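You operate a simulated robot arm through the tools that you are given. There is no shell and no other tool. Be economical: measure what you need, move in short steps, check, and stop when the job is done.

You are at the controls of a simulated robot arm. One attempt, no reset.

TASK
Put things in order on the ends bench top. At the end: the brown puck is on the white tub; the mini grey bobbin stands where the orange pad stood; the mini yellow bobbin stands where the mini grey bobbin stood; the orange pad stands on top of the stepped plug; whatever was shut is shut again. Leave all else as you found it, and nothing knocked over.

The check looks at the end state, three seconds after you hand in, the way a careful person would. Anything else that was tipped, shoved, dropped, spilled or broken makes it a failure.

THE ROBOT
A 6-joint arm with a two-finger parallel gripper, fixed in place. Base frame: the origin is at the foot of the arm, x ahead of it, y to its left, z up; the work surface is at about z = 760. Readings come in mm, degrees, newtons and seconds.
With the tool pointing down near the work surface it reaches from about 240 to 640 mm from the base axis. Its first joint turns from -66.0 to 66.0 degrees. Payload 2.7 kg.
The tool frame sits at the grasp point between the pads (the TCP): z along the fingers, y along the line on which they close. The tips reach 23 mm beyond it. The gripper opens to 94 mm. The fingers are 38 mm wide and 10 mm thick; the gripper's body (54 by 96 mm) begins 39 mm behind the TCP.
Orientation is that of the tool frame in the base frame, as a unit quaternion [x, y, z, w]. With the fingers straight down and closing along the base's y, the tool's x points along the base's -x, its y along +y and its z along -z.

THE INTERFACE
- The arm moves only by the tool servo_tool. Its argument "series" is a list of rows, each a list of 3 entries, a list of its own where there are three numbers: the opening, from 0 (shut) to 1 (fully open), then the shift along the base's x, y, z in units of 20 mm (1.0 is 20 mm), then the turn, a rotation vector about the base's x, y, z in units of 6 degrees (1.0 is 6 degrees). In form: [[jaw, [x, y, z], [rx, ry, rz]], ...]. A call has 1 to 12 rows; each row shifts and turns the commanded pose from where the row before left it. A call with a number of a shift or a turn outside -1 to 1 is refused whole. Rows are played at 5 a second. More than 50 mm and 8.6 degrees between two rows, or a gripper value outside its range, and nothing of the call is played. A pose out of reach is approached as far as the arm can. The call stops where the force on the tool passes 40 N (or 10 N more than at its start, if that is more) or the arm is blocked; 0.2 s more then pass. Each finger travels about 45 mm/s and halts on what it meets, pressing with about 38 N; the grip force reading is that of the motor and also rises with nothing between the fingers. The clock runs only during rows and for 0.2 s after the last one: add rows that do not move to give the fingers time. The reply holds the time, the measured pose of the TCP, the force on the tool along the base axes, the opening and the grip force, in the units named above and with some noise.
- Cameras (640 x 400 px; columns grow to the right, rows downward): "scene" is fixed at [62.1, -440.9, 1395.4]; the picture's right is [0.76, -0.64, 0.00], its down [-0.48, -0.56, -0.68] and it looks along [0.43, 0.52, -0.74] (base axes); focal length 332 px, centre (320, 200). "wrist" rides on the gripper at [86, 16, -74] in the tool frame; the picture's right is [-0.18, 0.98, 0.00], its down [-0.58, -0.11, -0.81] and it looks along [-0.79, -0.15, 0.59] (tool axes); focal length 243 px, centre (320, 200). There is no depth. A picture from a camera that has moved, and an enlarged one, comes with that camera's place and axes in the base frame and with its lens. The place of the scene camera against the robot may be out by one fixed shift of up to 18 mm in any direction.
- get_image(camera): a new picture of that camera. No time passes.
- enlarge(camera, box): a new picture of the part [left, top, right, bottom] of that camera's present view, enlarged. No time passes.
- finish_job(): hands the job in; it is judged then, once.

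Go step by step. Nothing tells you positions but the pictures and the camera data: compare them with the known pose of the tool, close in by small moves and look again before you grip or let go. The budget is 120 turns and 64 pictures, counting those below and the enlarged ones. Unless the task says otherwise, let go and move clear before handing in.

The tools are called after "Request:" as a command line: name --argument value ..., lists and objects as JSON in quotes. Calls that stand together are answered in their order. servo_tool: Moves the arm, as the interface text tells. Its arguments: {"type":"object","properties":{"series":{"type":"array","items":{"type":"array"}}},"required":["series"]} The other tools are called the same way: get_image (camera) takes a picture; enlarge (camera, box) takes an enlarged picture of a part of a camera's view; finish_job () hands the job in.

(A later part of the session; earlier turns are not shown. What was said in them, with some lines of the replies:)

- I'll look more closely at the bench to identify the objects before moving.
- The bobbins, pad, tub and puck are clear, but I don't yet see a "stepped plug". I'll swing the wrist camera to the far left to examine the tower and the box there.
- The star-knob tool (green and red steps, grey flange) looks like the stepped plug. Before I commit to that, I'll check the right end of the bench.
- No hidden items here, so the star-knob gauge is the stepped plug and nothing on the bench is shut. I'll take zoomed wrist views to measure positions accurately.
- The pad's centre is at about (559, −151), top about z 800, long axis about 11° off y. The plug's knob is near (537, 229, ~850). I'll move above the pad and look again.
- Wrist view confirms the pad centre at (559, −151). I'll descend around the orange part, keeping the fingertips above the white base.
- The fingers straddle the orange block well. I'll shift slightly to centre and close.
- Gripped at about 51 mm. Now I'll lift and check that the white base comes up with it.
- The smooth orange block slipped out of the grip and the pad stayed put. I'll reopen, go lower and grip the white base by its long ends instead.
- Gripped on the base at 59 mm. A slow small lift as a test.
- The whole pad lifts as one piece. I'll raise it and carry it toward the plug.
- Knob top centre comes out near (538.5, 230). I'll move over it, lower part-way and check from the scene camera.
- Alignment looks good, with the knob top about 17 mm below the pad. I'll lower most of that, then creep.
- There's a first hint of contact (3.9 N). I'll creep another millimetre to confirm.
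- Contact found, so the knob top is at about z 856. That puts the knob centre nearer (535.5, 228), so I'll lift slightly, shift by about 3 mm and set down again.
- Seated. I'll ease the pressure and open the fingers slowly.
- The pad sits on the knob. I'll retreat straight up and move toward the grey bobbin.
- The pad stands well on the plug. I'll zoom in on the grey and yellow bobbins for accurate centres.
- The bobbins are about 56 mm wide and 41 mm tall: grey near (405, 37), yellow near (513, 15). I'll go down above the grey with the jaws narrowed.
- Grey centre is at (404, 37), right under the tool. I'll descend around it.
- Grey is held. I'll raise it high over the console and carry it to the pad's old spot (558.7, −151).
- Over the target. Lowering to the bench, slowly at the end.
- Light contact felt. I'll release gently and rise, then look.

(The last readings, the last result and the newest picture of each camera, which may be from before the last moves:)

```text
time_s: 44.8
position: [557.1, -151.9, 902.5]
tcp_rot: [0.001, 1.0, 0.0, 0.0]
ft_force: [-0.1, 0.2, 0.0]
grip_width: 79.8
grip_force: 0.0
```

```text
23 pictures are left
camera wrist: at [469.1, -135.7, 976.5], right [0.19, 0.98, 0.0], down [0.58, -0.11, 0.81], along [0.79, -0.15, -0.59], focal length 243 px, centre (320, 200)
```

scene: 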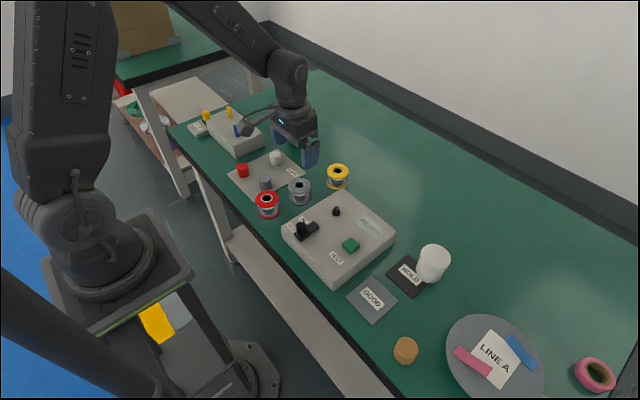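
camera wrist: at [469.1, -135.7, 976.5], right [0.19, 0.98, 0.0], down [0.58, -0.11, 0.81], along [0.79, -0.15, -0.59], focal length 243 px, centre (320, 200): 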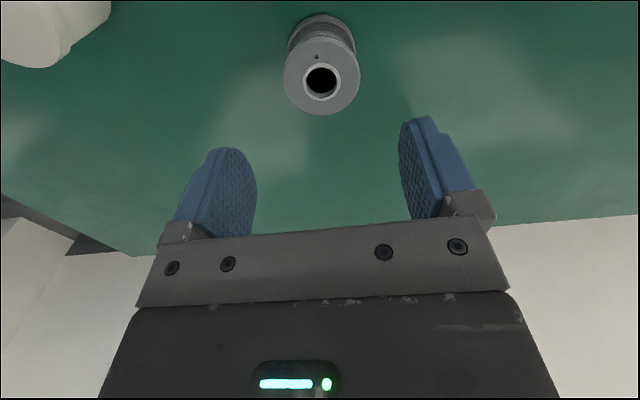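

Grey stands at about (557, −151.5). Next I'll go above the yellow bobbin.

Request:
servo_tool --series '[[0.85, [-0.22, 0.83, 0], [0, 0, 0]], [0.85, [-0.22, 0.83, 0], [0, 0, 0]], [0.85, [-0.22, 0.83, 0], [0, 0, 0]], [0.85, [-0.22, 0.83, 0], [0, 0, 0]], [0.85, [-0.22, 0.83, 0], [0, 0, 0]], [0.85, [-0.22, 0.83, 0], [0, 0, 0]], [0.85, [-0.22, 0.83, 0], [0, 0, 0]], [0.85, [-0.22, 0.83, 0], [0, 0, 0]], [0.85, [-0.22, 0.83, -0.6], [0, 0, 0]], [0.85, [-0.22, 0.83, -0.9], [0, 0, 0]], [0.85, [0, 0, -0.9], [0, 0, 0]], [0.85, [0, 0, 0], [0, 0, 0]]]'

Request:
get_image --camera "wrist"

```text
time_s: 47.4
position: [514.8, 13.3, 854.7]
tcp_rot: [0.001, 1.0, 0.0, 0.001]
ft_force: [0.6, 0.3, 0.0]
grip_width: 79.8
grip_force: 0.1
```

```text
22 pictures are left
camera wrist: at [426.4, 29.3, 928.6], right [0.19, 0.98, 0.0], down [0.58, -0.11, 0.81], along [0.79, -0.15, -0.59], focal length 243 px, centre (320, 200)
```

wrist: 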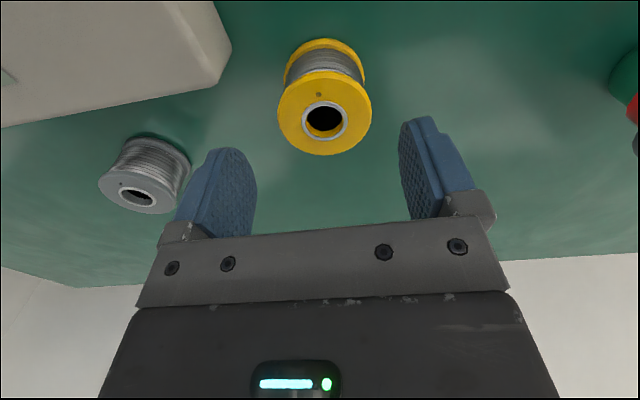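

Yellow is at (511, 16). Small correction, then descend.

Request:
servo_tool --series '[[0.85, [-0.12, 0.07, -0.8], [0, 0, 0]], [0.85, [0, 0, -0.8], [0, 0, 0]], [0.85, [0, 0, -0.8], [0, 0, 0]], [0.85, [0, 0, -0.72], [0, 0, 0]], [0.85, [0, 0, 0], [0, 0, 0]]]'

Request:
get_image --camera "wrist"

```text
time_s: 48.6
position: [511.7, 17.8, 790.1]
tcp_rot: [0.0, 1.0, -0.002, 0.0]
ft_force: [0.8, -0.2, 0.1]
grip_width: 80.0
grip_force: 0.2
```

```text
21 pictures are left
camera wrist: at [424.3, 32.8, 865.9], right [0.19, 0.98, 0.0], down [0.58, -0.11, 0.81], along [0.79, -0.15, -0.59], focal length 243 px, centre (320, 200)
```

wrist: 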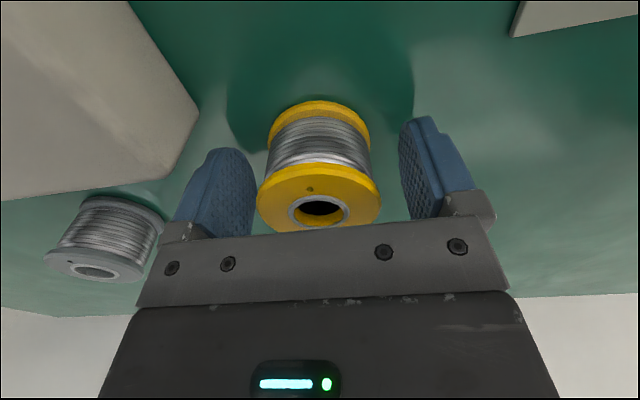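

Request:
servo_tool --series '[[0.7, [0, 0, 0], [0, 0, 0]], [0.6, [0, 0, 0], [0, 0, 0]], [0.5, [0, 0, 0], [0, 0, 0]], [0.4, [0, 0, 0], [0, 0, 0]], [0.4, [0, 0, 0], [0, 0, 0]], [0.4, [0, 0, 0.3], [0, 0, 0]], [0.4, [0, 0, 0.6], [0, 0, 0]], [0.4, [0, 0, 0.9], [0, 0, 0]], [0.4, [0, 0, 0.9], [0, 0, 0]], [0.4, [0, 0, 0.9], [0, 0, 0]], [0.4, [0, 0, 0.9], [0, 0, 0]]]'

Request:
get_image --camera "wrist"

```text
time_s: 51.0
position: [511.5, 14.7, 881.5]
tcp_rot: [0.0, 1.0, 0.0, 0.0]
ft_force: [0.8, 0.1, 0.2]
grip_width: 54.8
grip_force: 37.7
```

```text
20 pictures are left
camera wrist: at [424.2, 30.8, 956.5], right [0.19, 0.98, 0.0], down [0.58, -0.11, 0.81], along [0.79, -0.15, -0.59], focal length 243 px, centre (320, 200)
```

wrist: 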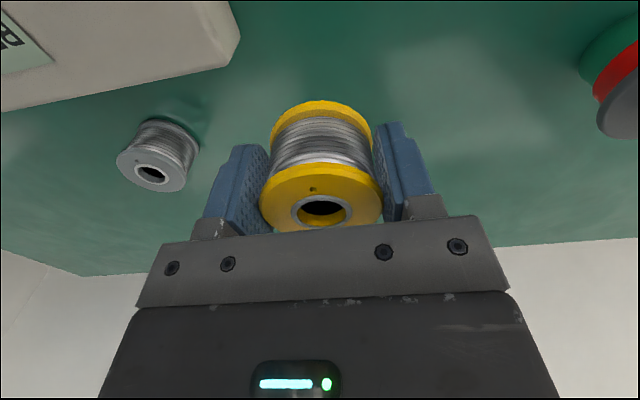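

Yellow held. Carrying it to the grey bobbin's old spot (404.4, 37).

Request:
servo_tool --series '[[0.4, [-0.4, 0.13, 0], [0, 0, 0]], [0.4, [-0.7, 0.13, 0], [0, 0, 0]], [0.4, [-0.7, 0.13, 0], [0, 0, 0]], [0.4, [-0.7, 0.13, 0], [0, 0, 0]], [0.4, [-0.7, 0.13, 0], [0, 0, 0]], [0.4, [-0.7, 0.13, 0], [0, 0, 0]], [0.4, [-0.7, 0.13, 0], [0, 0, 0]], [0.4, [-0.5, 0.12, 0], [0, 0, 0]], [0.4, [-0.22, 0.03, -0.8], [0, 0, 0]], [0.4, [0, 0, -0.8], [0, 0, 0]], [0.4, [0, 0, -0.8], [0, 0, 0]], [0.4, [0, 0, 0], [0, 0, 0]]]'

Request:
enlarge --camera "scene" --box '[240, 140, 360, 230]'

```text
time_s: 53.6
position: [402.6, 38.1, 833.0]
tcp_rot: [0.001, 1.0, -0.001, 0.001]
ft_force: [0.2, -0.3, -1.4]
grip_width: 55.1
grip_force: 37.8
```

```text
4.44 times, centred on (300, 185) of scene
camera zoom: at [62.2, -440.9, 1395.4], right [0.76, -0.64, 0.0], down [-0.48, -0.56, -0.68], along [0.43, 0.52, -0.74], focal length 1478 px, centre (409, 267)
```

zoom: 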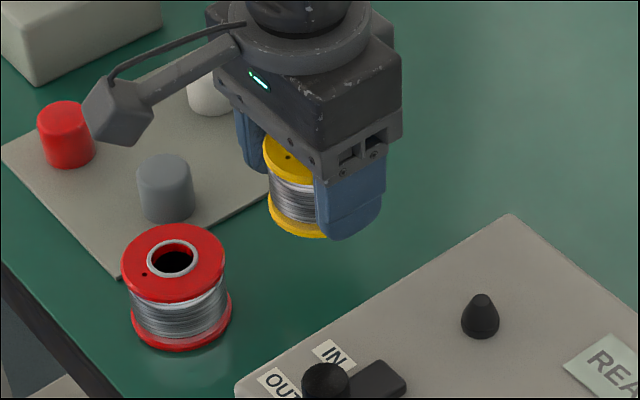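

Request:
servo_tool --series '[[0.4, [0, 0, -0.6], [0, 0, 0]], [0.4, [0, 0, -0.6], [0, 0, 0]], [0.4, [0, 0, -0.5], [0, 0, 0]], [0.4, [0, 0, -0.25], [0, 0, 0]], [0.4, [0, 0, -0.05], [0, 0, 0]], [0.4, [0, 0, 0], [0, 0, 0]]]'

Request:
enlarge --camera "scene" --box '[240, 140, 360, 230]'

```text
time_s: 55.0
position: [406.5, 36.7, 792.8]
tcp_rot: [0.001, 1.0, 0.0, 0.001]
ft_force: [-0.3, -0.1, -1.5]
grip_width: 55.2
grip_force: 38.1
```

```text
4.44 times, centred on (300, 185) of scene
camera zoom: at [62.2, -440.9, 1395.4], right [0.76, -0.64, 0.0], down [-0.48, -0.56, -0.68], along [0.43, 0.52, -0.74], focal length 1478 px, centre (409, 267)
```

zoom: 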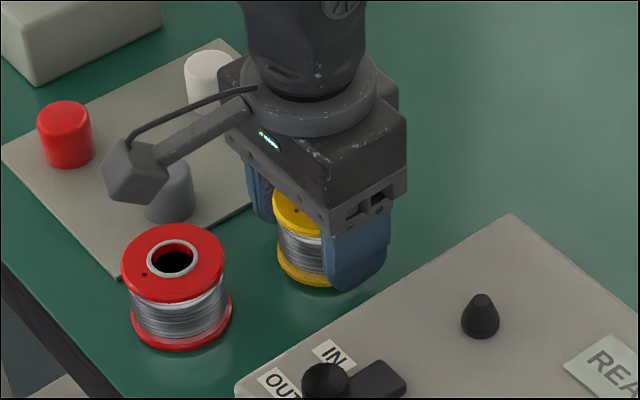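

It's still a couple of mm above the bench, and about 2 mm to the right of where the grey stood. I'll correct and lower to contact.

Request:
servo_tool --series '[[0.4, [-0.07, 0.05, 0], [0, 0, 0]], [0.4, [0, 0, -0.06], [0, 0, 0]], [0.4, [0, 0, -0.05], [0, 0, 0]], [0.4, [0, 0, 0], [0, 0, 0]]]'

```text
time_s: 56.0
position: [405.0, 39.0, 790.8]
tcp_rot: [0.002, 1.0, -0.001, 0.001]
ft_force: [-3.7, -1.3, 7.0]
grip_width: 54.9
grip_force: 37.9
```

Contact with the bench. Releasing and rising.

Request:
servo_tool --series '[[0.62, [0, 0, 0], [0, 0, 0]], [0.7, [0, 0, 0], [0, 0, 0]], [0.8, [0, 0, 0], [0, 0, 0]], [0.8, [0, 0, 0], [0, 0, 0]], [0.8, [0, 0, 0.5], [0, 0, 0]], [0.8, [0, 0, 1], [0, 0, 0]], [0.8, [0, 0, 1], [0, 0, 0]], [0.8, [0, 0, 1], [0, 0, 0]], [0.8, [0, 0, 1], [0, 0, 0]], [0.8, [0, 0, 1], [0, 0, 0]], [0.8, [0, 0, 1], [0, 0, 0]], [0.8, [0, 0, 1], [0, 0, 0]]]'

Request:
enlarge --camera "scene" --box '[240, 140, 360, 230]'

```text
time_s: 58.6
position: [404.2, 37.2, 939.2]
tcp_rot: [0.001, 1.0, -0.002, 0.0]
ft_force: [0.1, -0.3, -0.2]
grip_width: 75.2
grip_force: 0.1
```

```text
4.44 times, centred on (300, 185) of scene
camera zoom: at [62.1, -440.9, 1395.4], right [0.76, -0.64, 0.0], down [-0.48, -0.56, -0.68], along [0.43, 0.52, -0.74], focal length 1478 px, centre (409, 267)
```

zoom: 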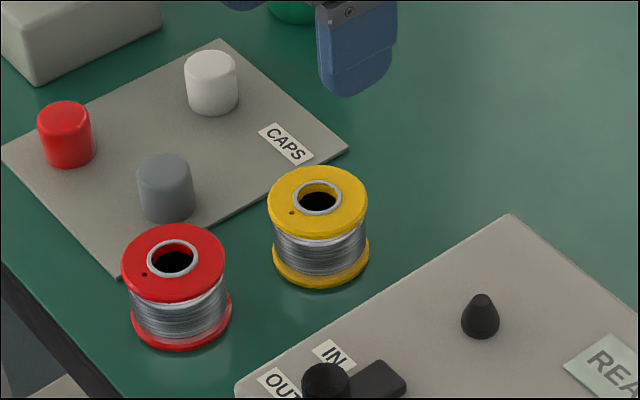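

Yellow is in place. Now to the brown puck near (307, −390), turning the tool radially on the way.

Request:
servo_tool --series '[[0.9, [-0.2, -0.9, 0], [0, 0, -0.35]], [0.9, [-0.2, -0.9, 0], [0, 0, -0.35]], [0.9, [-0.2, -0.9, 0], [0, 0, -0.35]], [0.9, [-0.2, -0.9, 0], [0, 0, -0.35]], [0.9, [-0.2, -0.9, 0], [0, 0, -0.35]], [0.9, [-0.2, -0.9, 0], [0, 0, -0.35]], [0.9, [-0.2, -0.9, 0], [0, 0, -0.35]], [0.9, [-0.2, -0.9, 0], [0, 0, -0.35]], [0.9, [-0.2, -0.9, 0], [0, 0, -0.35]], [0.9, [-0.2, -0.9, 0], [0, 0, -0.35]], [0.9, [-0.2, -0.9, 0], [0, 0, -0.35]], [0.9, [-0.2, -0.9, 0], [0, 0, -0.35]]]'

Request:
servo_tool --series '[[0.9, [-0.2, -0.9, 0], [0, 0, -0.35]], [0.9, [-0.2, -0.9, 0], [0, 0, -0.35]], [0.9, [-0.2, -0.9, 0], [0, 0, -0.35]], [0.9, [-0.2, -0.9, 0], [0, 0, -0.35]], [0.9, [-0.2, -0.9, 0], [0, 0, -0.35]], [0.9, [-0.2, -0.9, 0], [0, 0, -0.35]], [0.9, [-0.2, -0.9, 0], [0, 0, -0.35]], [0.9, [-0.2, -0.9, 0], [0, 0, -0.35]], [0.9, [-0.2, -0.9, 0], [0, 0, -0.35]], [0.9, [-0.2, -0.9, 0], [0, 0, -0.35]], [0.9, [-0.2, -0.9, 0], [0, 0, -0.35]], [0.9, [-0.2, -0.9, 0], [0, 0, -0.35]]]'

Request:
get_image --camera "wrist"

```text
time_s: 61.2
position: [356.9, -177.1, 940.3]
tcp_rot: [0.218, 0.976, -0.001, 0.001]
ft_force: [-0.5, 0.0, -0.1]
grip_width: 84.5
grip_force: 0.0
```

```text
time_s: 63.8
position: [309.8, -392.7, 940.5]
tcp_rot: [0.427, 0.904, -0.001, -0.001]
ft_force: [-1.0, 0.9, -0.3]
grip_width: 84.6
grip_force: 0.1
```

```text
16 pictures are left
camera wrist: at [266.2, -316.7, 1016.0], right [0.88, 0.48, 0.0], down [0.29, -0.52, 0.81], along [0.39, -0.71, -0.59], focal length 243 px, centre (320, 200)
```

wrist: 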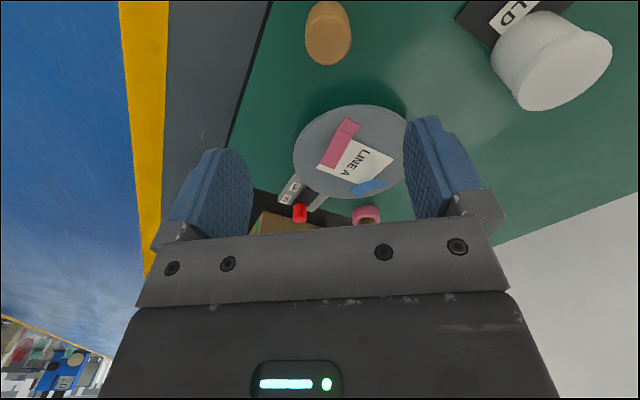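

Request:
enlarge --camera "wrist" --box '[290, 0, 370, 70]'

Request:
enlarge --camera "wrist" --box '[450, 0, 630, 120]'

```text
5.71 times, centred on (330, 35) of wrist
camera zoom: at [266.2, -316.7, 1016.0], right [0.88, 0.48, 0.0], down [0.29, -0.52, 0.81], along [0.39, -0.71, -0.59], focal length 1386 px, centre (263, 1143)
```

zoom: 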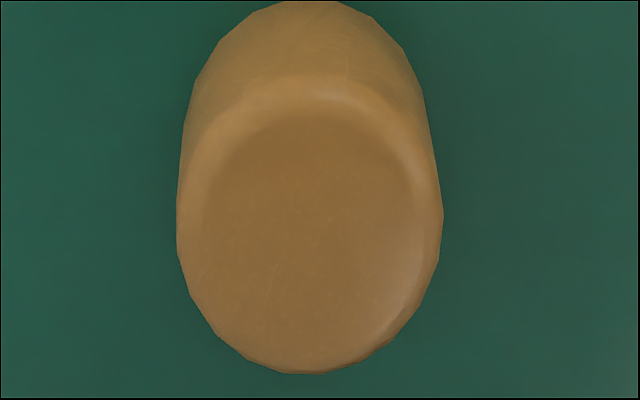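

```text
3.33 times, centred on (540, 60) of wrist
camera zoom: at [266.2, -316.7, 1016.0], right [0.88, 0.48, 0.0], down [0.29, -0.52, 0.81], along [0.39, -0.71, -0.59], focal length 809 px, centre (-413, 667)
```

zoom: 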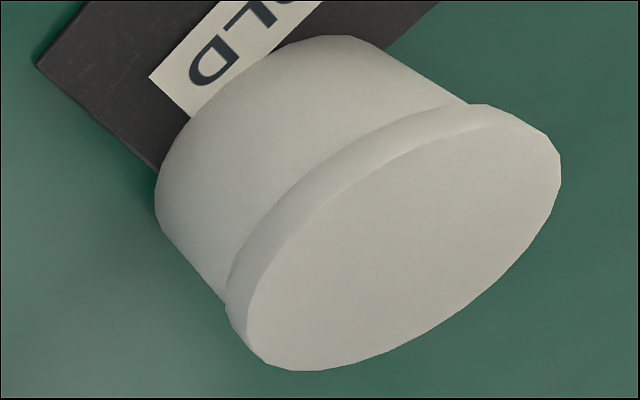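

The puck is at about (312, −388.5), 39 mm wide. The tub top is at about (475.7, −307.4, 826). I'll go down toward the puck.

Request:
servo_tool --series '[[0.85, [0.15, 0.25, -0.8], [0, 0, 0]], [0.85, [0, 0, -0.9], [0, 0, 0]], [0.85, [0, 0, -0.9], [0, 0, 0]], [0.85, [0, 0, -0.9], [0, 0, 0]], [0.85, [0, 0, -0.9], [0, 0, 0]], [0.85, [0, 0, -0.9], [0, 0, 0]], [0.85, [0, 0, 0], [0, 0, 0]]]'

Request:
get_image --camera "wrist"

```text
time_s: 65.4
position: [310.2, -390.7, 834.9]
tcp_rot: [0.427, 0.904, -0.001, 0.0]
ft_force: [-0.2, -1.0, -0.6]
grip_width: 79.9
grip_force: 0.0
```

```text
13 pictures are left
camera wrist: at [267.5, -313.4, 909.7], right [0.88, 0.48, 0.0], down [0.29, -0.52, 0.81], along [0.39, -0.71, -0.59], focal length 243 px, centre (320, 200)
```

wrist: 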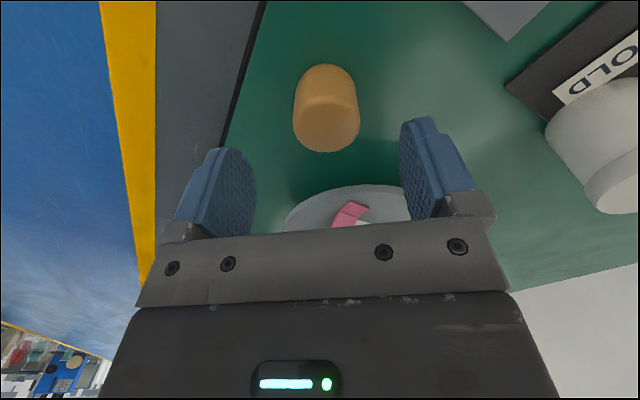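

Request:
servo_tool --series '[[0.85, [0.07, 0, -0.7], [0, 0, 0]], [0.85, [0, 0, -0.8], [0, 0, 0]], [0.85, [0, 0, -0.75], [0, 0, 0]], [0.85, [0, 0, 0], [0, 0, 0]]]'

Request:
get_image --camera "wrist"

```text
time_s: 66.4
position: [310.4, -388.9, 789.1]
tcp_rot: [0.427, 0.904, -0.001, 0.0]
ft_force: [0.5, 1.0, -0.1]
grip_width: 79.7
grip_force: 0.1
```

```text
12 pictures are left
camera wrist: at [268.2, -312.2, 863.7], right [0.88, 0.48, 0.0], down [0.29, -0.52, 0.81], along [0.39, -0.71, -0.59], focal length 243 px, centre (320, 200)
```

wrist: 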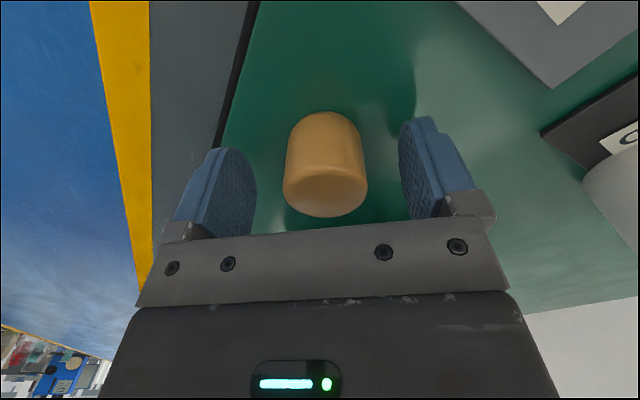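

Centred between the fingers. I'll close and lift a little.

Request:
servo_tool --series '[[0.65, [0, 0, 0], [0, 0, 0]], [0.5, [0, 0, 0], [0, 0, 0]], [0.4, [0, 0, 0], [0, 0, 0]], [0.25, [0, 0, 0], [0, 0, 0]], [0.25, [0, 0, 0], [0, 0, 0]], [0.25, [0, 0, 0], [0, 0, 0]], [0.25, [0, 0, 0.2], [0, 0, 0]], [0.25, [0, 0, 0.4], [0, 0, 0]], [0.25, [0, 0, 0.6], [0, 0, 0]]]'

Request:
get_image --camera "wrist"

```text
time_s: 68.4
position: [312.0, -388.9, 814.0]
tcp_rot: [0.427, 0.904, -0.002, 0.0]
ft_force: [-0.1, 0.1, -0.5]
grip_width: 36.4
grip_force: 38.0
```

```text
11 pictures are left
camera wrist: at [269.0, -312.2, 888.9], right [0.88, 0.48, 0.0], down [0.29, -0.52, 0.81], along [0.39, -0.71, -0.59], focal length 243 px, centre (320, 200)
```

wrist: 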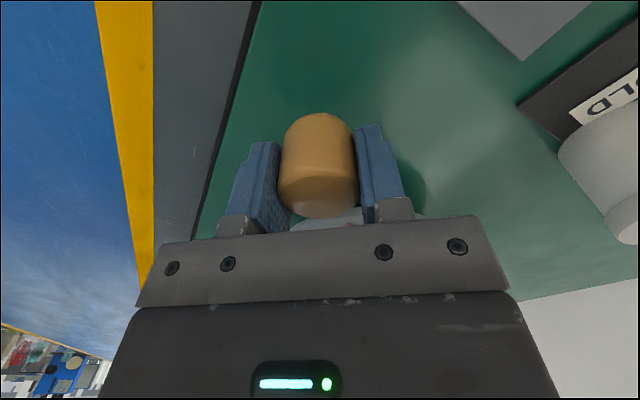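

Puck held. Raising it and moving over the tub.

Request:
servo_tool --series '[[0.25, [0, 0, 0.8], [0, 0, 0]], [0.25, [0, 0, 0.9], [0, 0, 0]], [0.25, [0, 0, 0.9], [0, 0, 0]], [0.25, [0, 0, 0.9], [0, 0, 0]], [0.25, [0, 0, 0.9], [0, 0, 0]], [0.25, [0.3, 0.15, 0.2], [0, 0, 0.2]], [0.25, [0.7, 0.35, 0], [0, 0, 0.3]], [0.25, [0.7, 0.35, 0], [0, 0, 0.3]], [0.25, [0.7, 0.35, 0], [0, 0, 0.3]], [0.25, [0.7, 0.35, 0], [0, 0, 0.3]], [0.25, [0.7, 0.35, 0], [0, 0, 0.3]]]'

Request:
servo_tool --series '[[0.25, [0.7, 0.35, 0], [0, 0, 0.3]], [0.25, [0.7, 0.35, 0], [0, 0, 0.3]], [0.25, [0.7, 0.35, 0], [0, 0, 0.3]], [0.25, [0.7, 0.35, 0], [0, 0, 0.2]], [0.25, [0.4, 0.2, 0], [0, 0, 0]], [0.25, [0, 0, 0], [0, 0, 0]]]'

Request:
get_image --camera "wrist"

```text
time_s: 70.8
position: [386.0, -349.8, 906.5]
tcp_rot: [0.344, 0.939, -0.002, 0.0]
ft_force: [0.1, 0.0, -0.8]
grip_width: 36.2
grip_force: 37.9
```

```text
time_s: 72.2
position: [452.4, -318.3, 906.6]
tcp_rot: [0.289, 0.957, -0.002, 0.001]
ft_force: [-0.3, 0.3, -1.3]
grip_width: 36.1
grip_force: 38.0
```

```text
10 pictures are left
camera wrist: at [387.8, -258.0, 981.6], right [0.7, 0.72, 0.0], down [0.42, -0.41, 0.81], along [0.58, -0.56, -0.59], focal length 243 px, centre (320, 200)
```

wrist: 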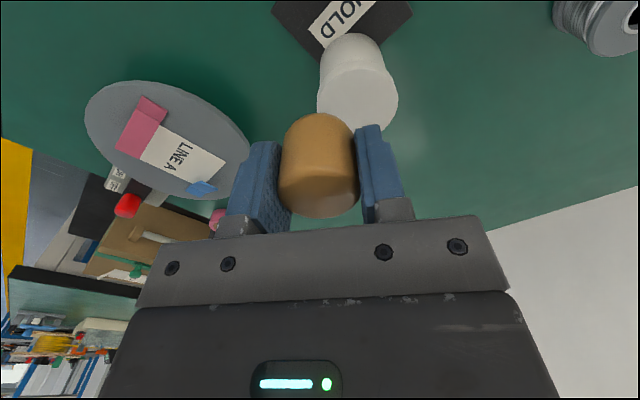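

Tub top centre confirmed near (474.8, −306). I'll shift over it and lower partway.

Request:
servo_tool --series '[[0.25, [0.55, 0.3, 0], [0, 0, 0]], [0.25, [0.55, 0.3, 0], [0, 0, 0]], [0.25, [0, 0, -0.5], [0, 0, 0]], [0.25, [0, 0, -0.7], [0, 0, 0]], [0.25, [0, 0, -0.6], [0, 0, 0]], [0.25, [0, 0, 0], [0, 0, 0]]]'

Request:
enlarge --camera "scene" --box '[380, 200, 480, 300]'

Request:
get_image --camera "wrist"

```text
time_s: 73.6
position: [472.7, -307.3, 867.8]
tcp_rot: [0.29, 0.957, -0.001, 0.0]
ft_force: [-0.1, 0.2, -0.6]
grip_width: 36.4
grip_force: 38.1
```

```text
4.00 times, centred on (430, 250) of scene
camera zoom: at [62.2, -440.9, 1395.4], right [0.76, -0.64, 0.0], down [-0.48, -0.56, -0.68], along [0.43, 0.52, -0.74], focal length 1330 px, centre (-120, 0)
```

zoom: 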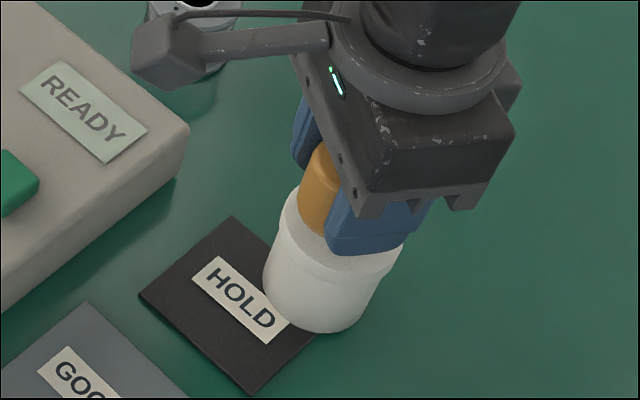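

```text
8 pictures are left
camera wrist: at [409.3, -246.2, 943.4], right [0.7, 0.72, 0.0], down [0.42, -0.41, 0.81], along [0.58, -0.56, -0.59], focal length 243 px, centre (320, 200)
```

wrist: 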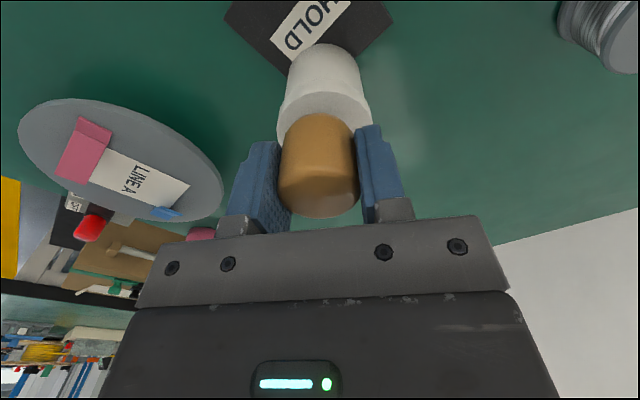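

Request:
servo_tool --series '[[0.25, [0, 0, -0.25], [0, 0, 0]], [0.25, [0, 0, -0.2], [0, 0, 0]], [0.25, [0, 0, 0], [0, 0, 0]]]'

Request:
servo_tool --series '[[0.25, [0, 0, -0.06], [0, 0, 0]], [0.25, [0, 0, -0.05], [0, 0, 0]], [0.25, [0, 0, 0], [0, 0, 0]]]'

```text
time_s: 74.4
position: [474.0, -307.9, 859.9]
tcp_rot: [0.29, 0.957, -0.001, 0.0]
ft_force: [1.1, 0.4, -0.6]
grip_width: 36.4
grip_force: 38.5
```

```text
time_s: 75.2
position: [473.7, -307.8, 858.3]
tcp_rot: [0.289, 0.957, -0.001, 0.0]
ft_force: [0.4, 0.0, -0.8]
grip_width: 36.4
grip_force: 37.7
```

Request:
servo_tool --series '[[0.25, [0, 0, -0.06], [0, 0, 0]], [0.25, [0, 0, 0], [0, 0, 0]]]'

Request:
enlarge --camera "scene" --box '[400, 210, 460, 270]'

```text
time_s: 75.8
position: [474.5, -307.0, 856.2]
tcp_rot: [0.289, 0.957, -0.001, 0.0]
ft_force: [-0.6, 0.4, -1.1]
grip_width: 36.5
grip_force: 37.7
```

```text
6.67 times, centred on (430, 240) of scene
camera zoom: at [62.2, -440.9, 1395.4], right [0.76, -0.64, 0.0], down [-0.48, -0.56, -0.68], along [0.43, 0.52, -0.74], focal length 2216 px, centre (-413, -67)
```

zoom: 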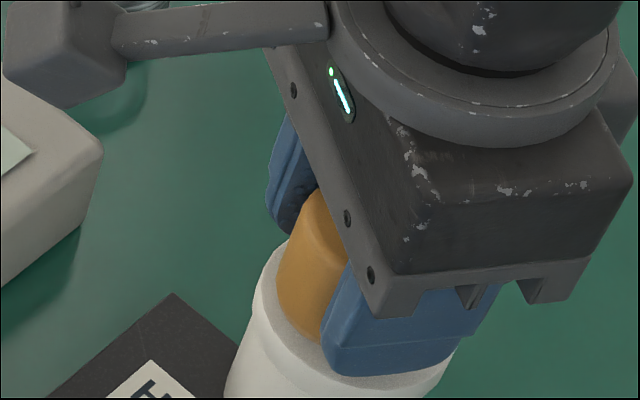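

The puck looks a few mm short of the tub's centre. I'll nudge it outward about 5 mm, then creep down to contact.

Request:
servo_tool --series '[[0.25, [0.2, -0.15, 0], [0, 0, 0]], [0.25, [0, 0, -0.05], [0, 0, 0]], [0.25, [0, 0, 0], [0, 0, 0]]]'

Request:
servo_tool --series '[[0.25, [0, 0, -0.05], [0, 0, 0]], [0.25, [0, 0, 0], [0, 0, 0]]]'

```text
time_s: 76.6
position: [479.5, -309.5, 855.6]
tcp_rot: [0.29, 0.957, -0.001, 0.0]
ft_force: [0.9, 0.5, -1.6]
grip_width: 36.5
grip_force: 38.3
```

```text
time_s: 77.2
position: [478.5, -309.6, 855.4]
tcp_rot: [0.291, 0.957, -0.001, 0.001]
ft_force: [0.2, 0.9, -0.7]
grip_width: 36.2
grip_force: 38.2
```

Request:
servo_tool --series '[[0.25, [0, 0, -0.05], [0, 0, 0]], [0.25, [0, 0, 0], [0, 0, 0]]]'

Request:
servo_tool --series '[[0.25, [0, 0, -0.05], [0, 0, 0]], [0.25, [0, 0, 0], [0, 0, 0]]]'

Request:
enlarge --camera "scene" --box '[400, 210, 460, 270]'

```text
time_s: 77.8
position: [477.9, -309.5, 855.3]
tcp_rot: [0.29, 0.957, -0.001, 0.001]
ft_force: [-0.5, 0.9, 0.8]
grip_width: 36.4
grip_force: 38.0
```

```text
time_s: 78.4
position: [477.2, -309.6, 854.6]
tcp_rot: [0.29, 0.957, -0.002, 0.0]
ft_force: [-1.8, 0.0, 10.7]
grip_width: 36.8
grip_force: 37.8
```

```text
6.67 times, centred on (430, 240) of scene
camera zoom: at [61.9, -440.8, 1395.4], right [0.76, -0.64, 0.0], down [-0.48, -0.56, -0.68], along [0.44, 0.52, -0.74], focal length 2216 px, centre (-413, -67)
```

zoom: 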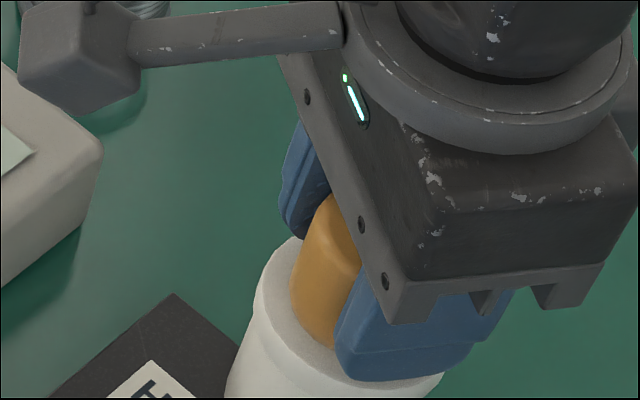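

Contact on the tub (10.7 N) and well inside its rim. Easing, releasing and rising.

Request:
servo_tool --series '[[0.25, [0, 0, 0.03], [0, 0, 0]], [0.42, [0, 0, 0], [0, 0, 0]], [0.5, [0, 0, 0], [0, 0, 0]], [0.65, [0, 0, 0], [0, 0, 0]], [0.8, [0, 0, 0], [0, 0, 0]], [0.8, [0, 0, 0], [0, 0, 0]], [0.8, [0, 0, 0.5], [0, 0, 0]], [0.8, [0, 0, 1], [0, 0, 0]], [0.8, [0, 0, 1], [0, 0, 0]], [0.8, [0, 0, 1], [0, 0, 0]], [0.8, [0, 0, 1], [0, 0, 0]], [0.8, [0, 0, 1], [0, 0, 0]]]'

Request:
servo_tool --series '[[0.8, [-0.5, 0, 1], [0, 0, 0]], [0.8, [-0.8, 0.5, 0.8], [0, 0, 0.3]], [0.8, [-0.8, 0.8, 0.5], [0, 0, 0.5]], [0.8, [-0.8, 0.8, 0], [0, 0, 0.5]], [0.8, [-0.8, 0.8, 0], [0, 0, 0.5]], [0.8, [-0.8, 0.8, 0], [0, 0, 0.5]], [0.8, [0, 0, 0], [0, 0, 0]]]'

Request:
get_image --camera "scene"

Request:
enlarge --camera "scene" --box '[360, 170, 480, 290]'

```text
time_s: 81.0
position: [477.9, -309.0, 962.8]
tcp_rot: [0.29, 0.957, -0.001, 0.0]
ft_force: [0.1, 0.0, -0.4]
grip_width: 75.2
grip_force: 0.2
```

```text
time_s: 82.6
position: [388.3, -235.3, 1012.0]
tcp_rot: [0.172, 0.985, -0.001, 0.001]
ft_force: [-0.5, 0.7, 0.6]
grip_width: 74.8
grip_force: 0.1
```

```text
5 pictures are left
```

scene: 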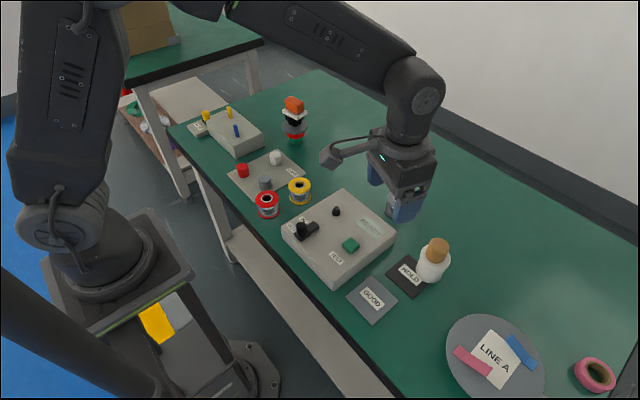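

```text
3.33 times, centred on (420, 230) of scene
camera zoom: at [62.1, -440.9, 1395.4], right [0.76, -0.64, 0.0], down [-0.48, -0.56, -0.68], along [0.43, 0.52, -0.74], focal length 1108 px, centre (-13, 100)
```

zoom: 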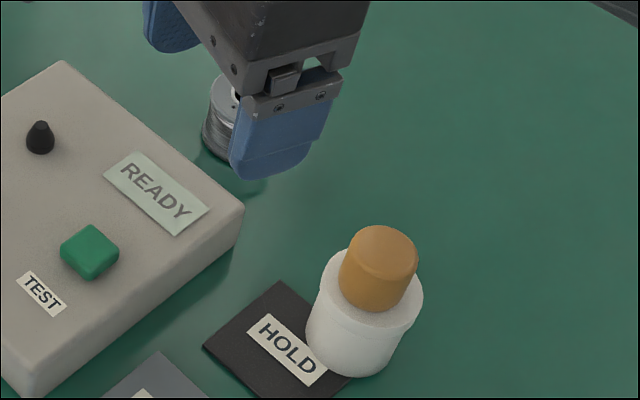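

All four moves are done: the pad is on the plug, grey and yellow are in their new spots, the puck is on the tub, and nothing else has shifted. The gripper is clear, so I'm handing in.

Request:
finish_job

```text
The job is handed in.
```

The job is handed in, and the last pictures showed every item in its place with nothing knocked over:

- **Brown puck:** it is on the white tub.
- **Mini grey bobbin:** it stands where the orange pad stood, within about 2 mm by my measurements.
- **Mini yellow bobbin:** it stands where the grey bobbin stood, also within about 2 mm.
- **Orange pad:** it stands on the star-knob piece with the green and red steps. I took that to be the stepped plug, as nothing else on the bench fitted the name.
- **Shut items:** I saw nothing that had been shut and opened nothing.

The pad slipped out of the gripper on the first try but did not tip. I then lifted it by its white base.
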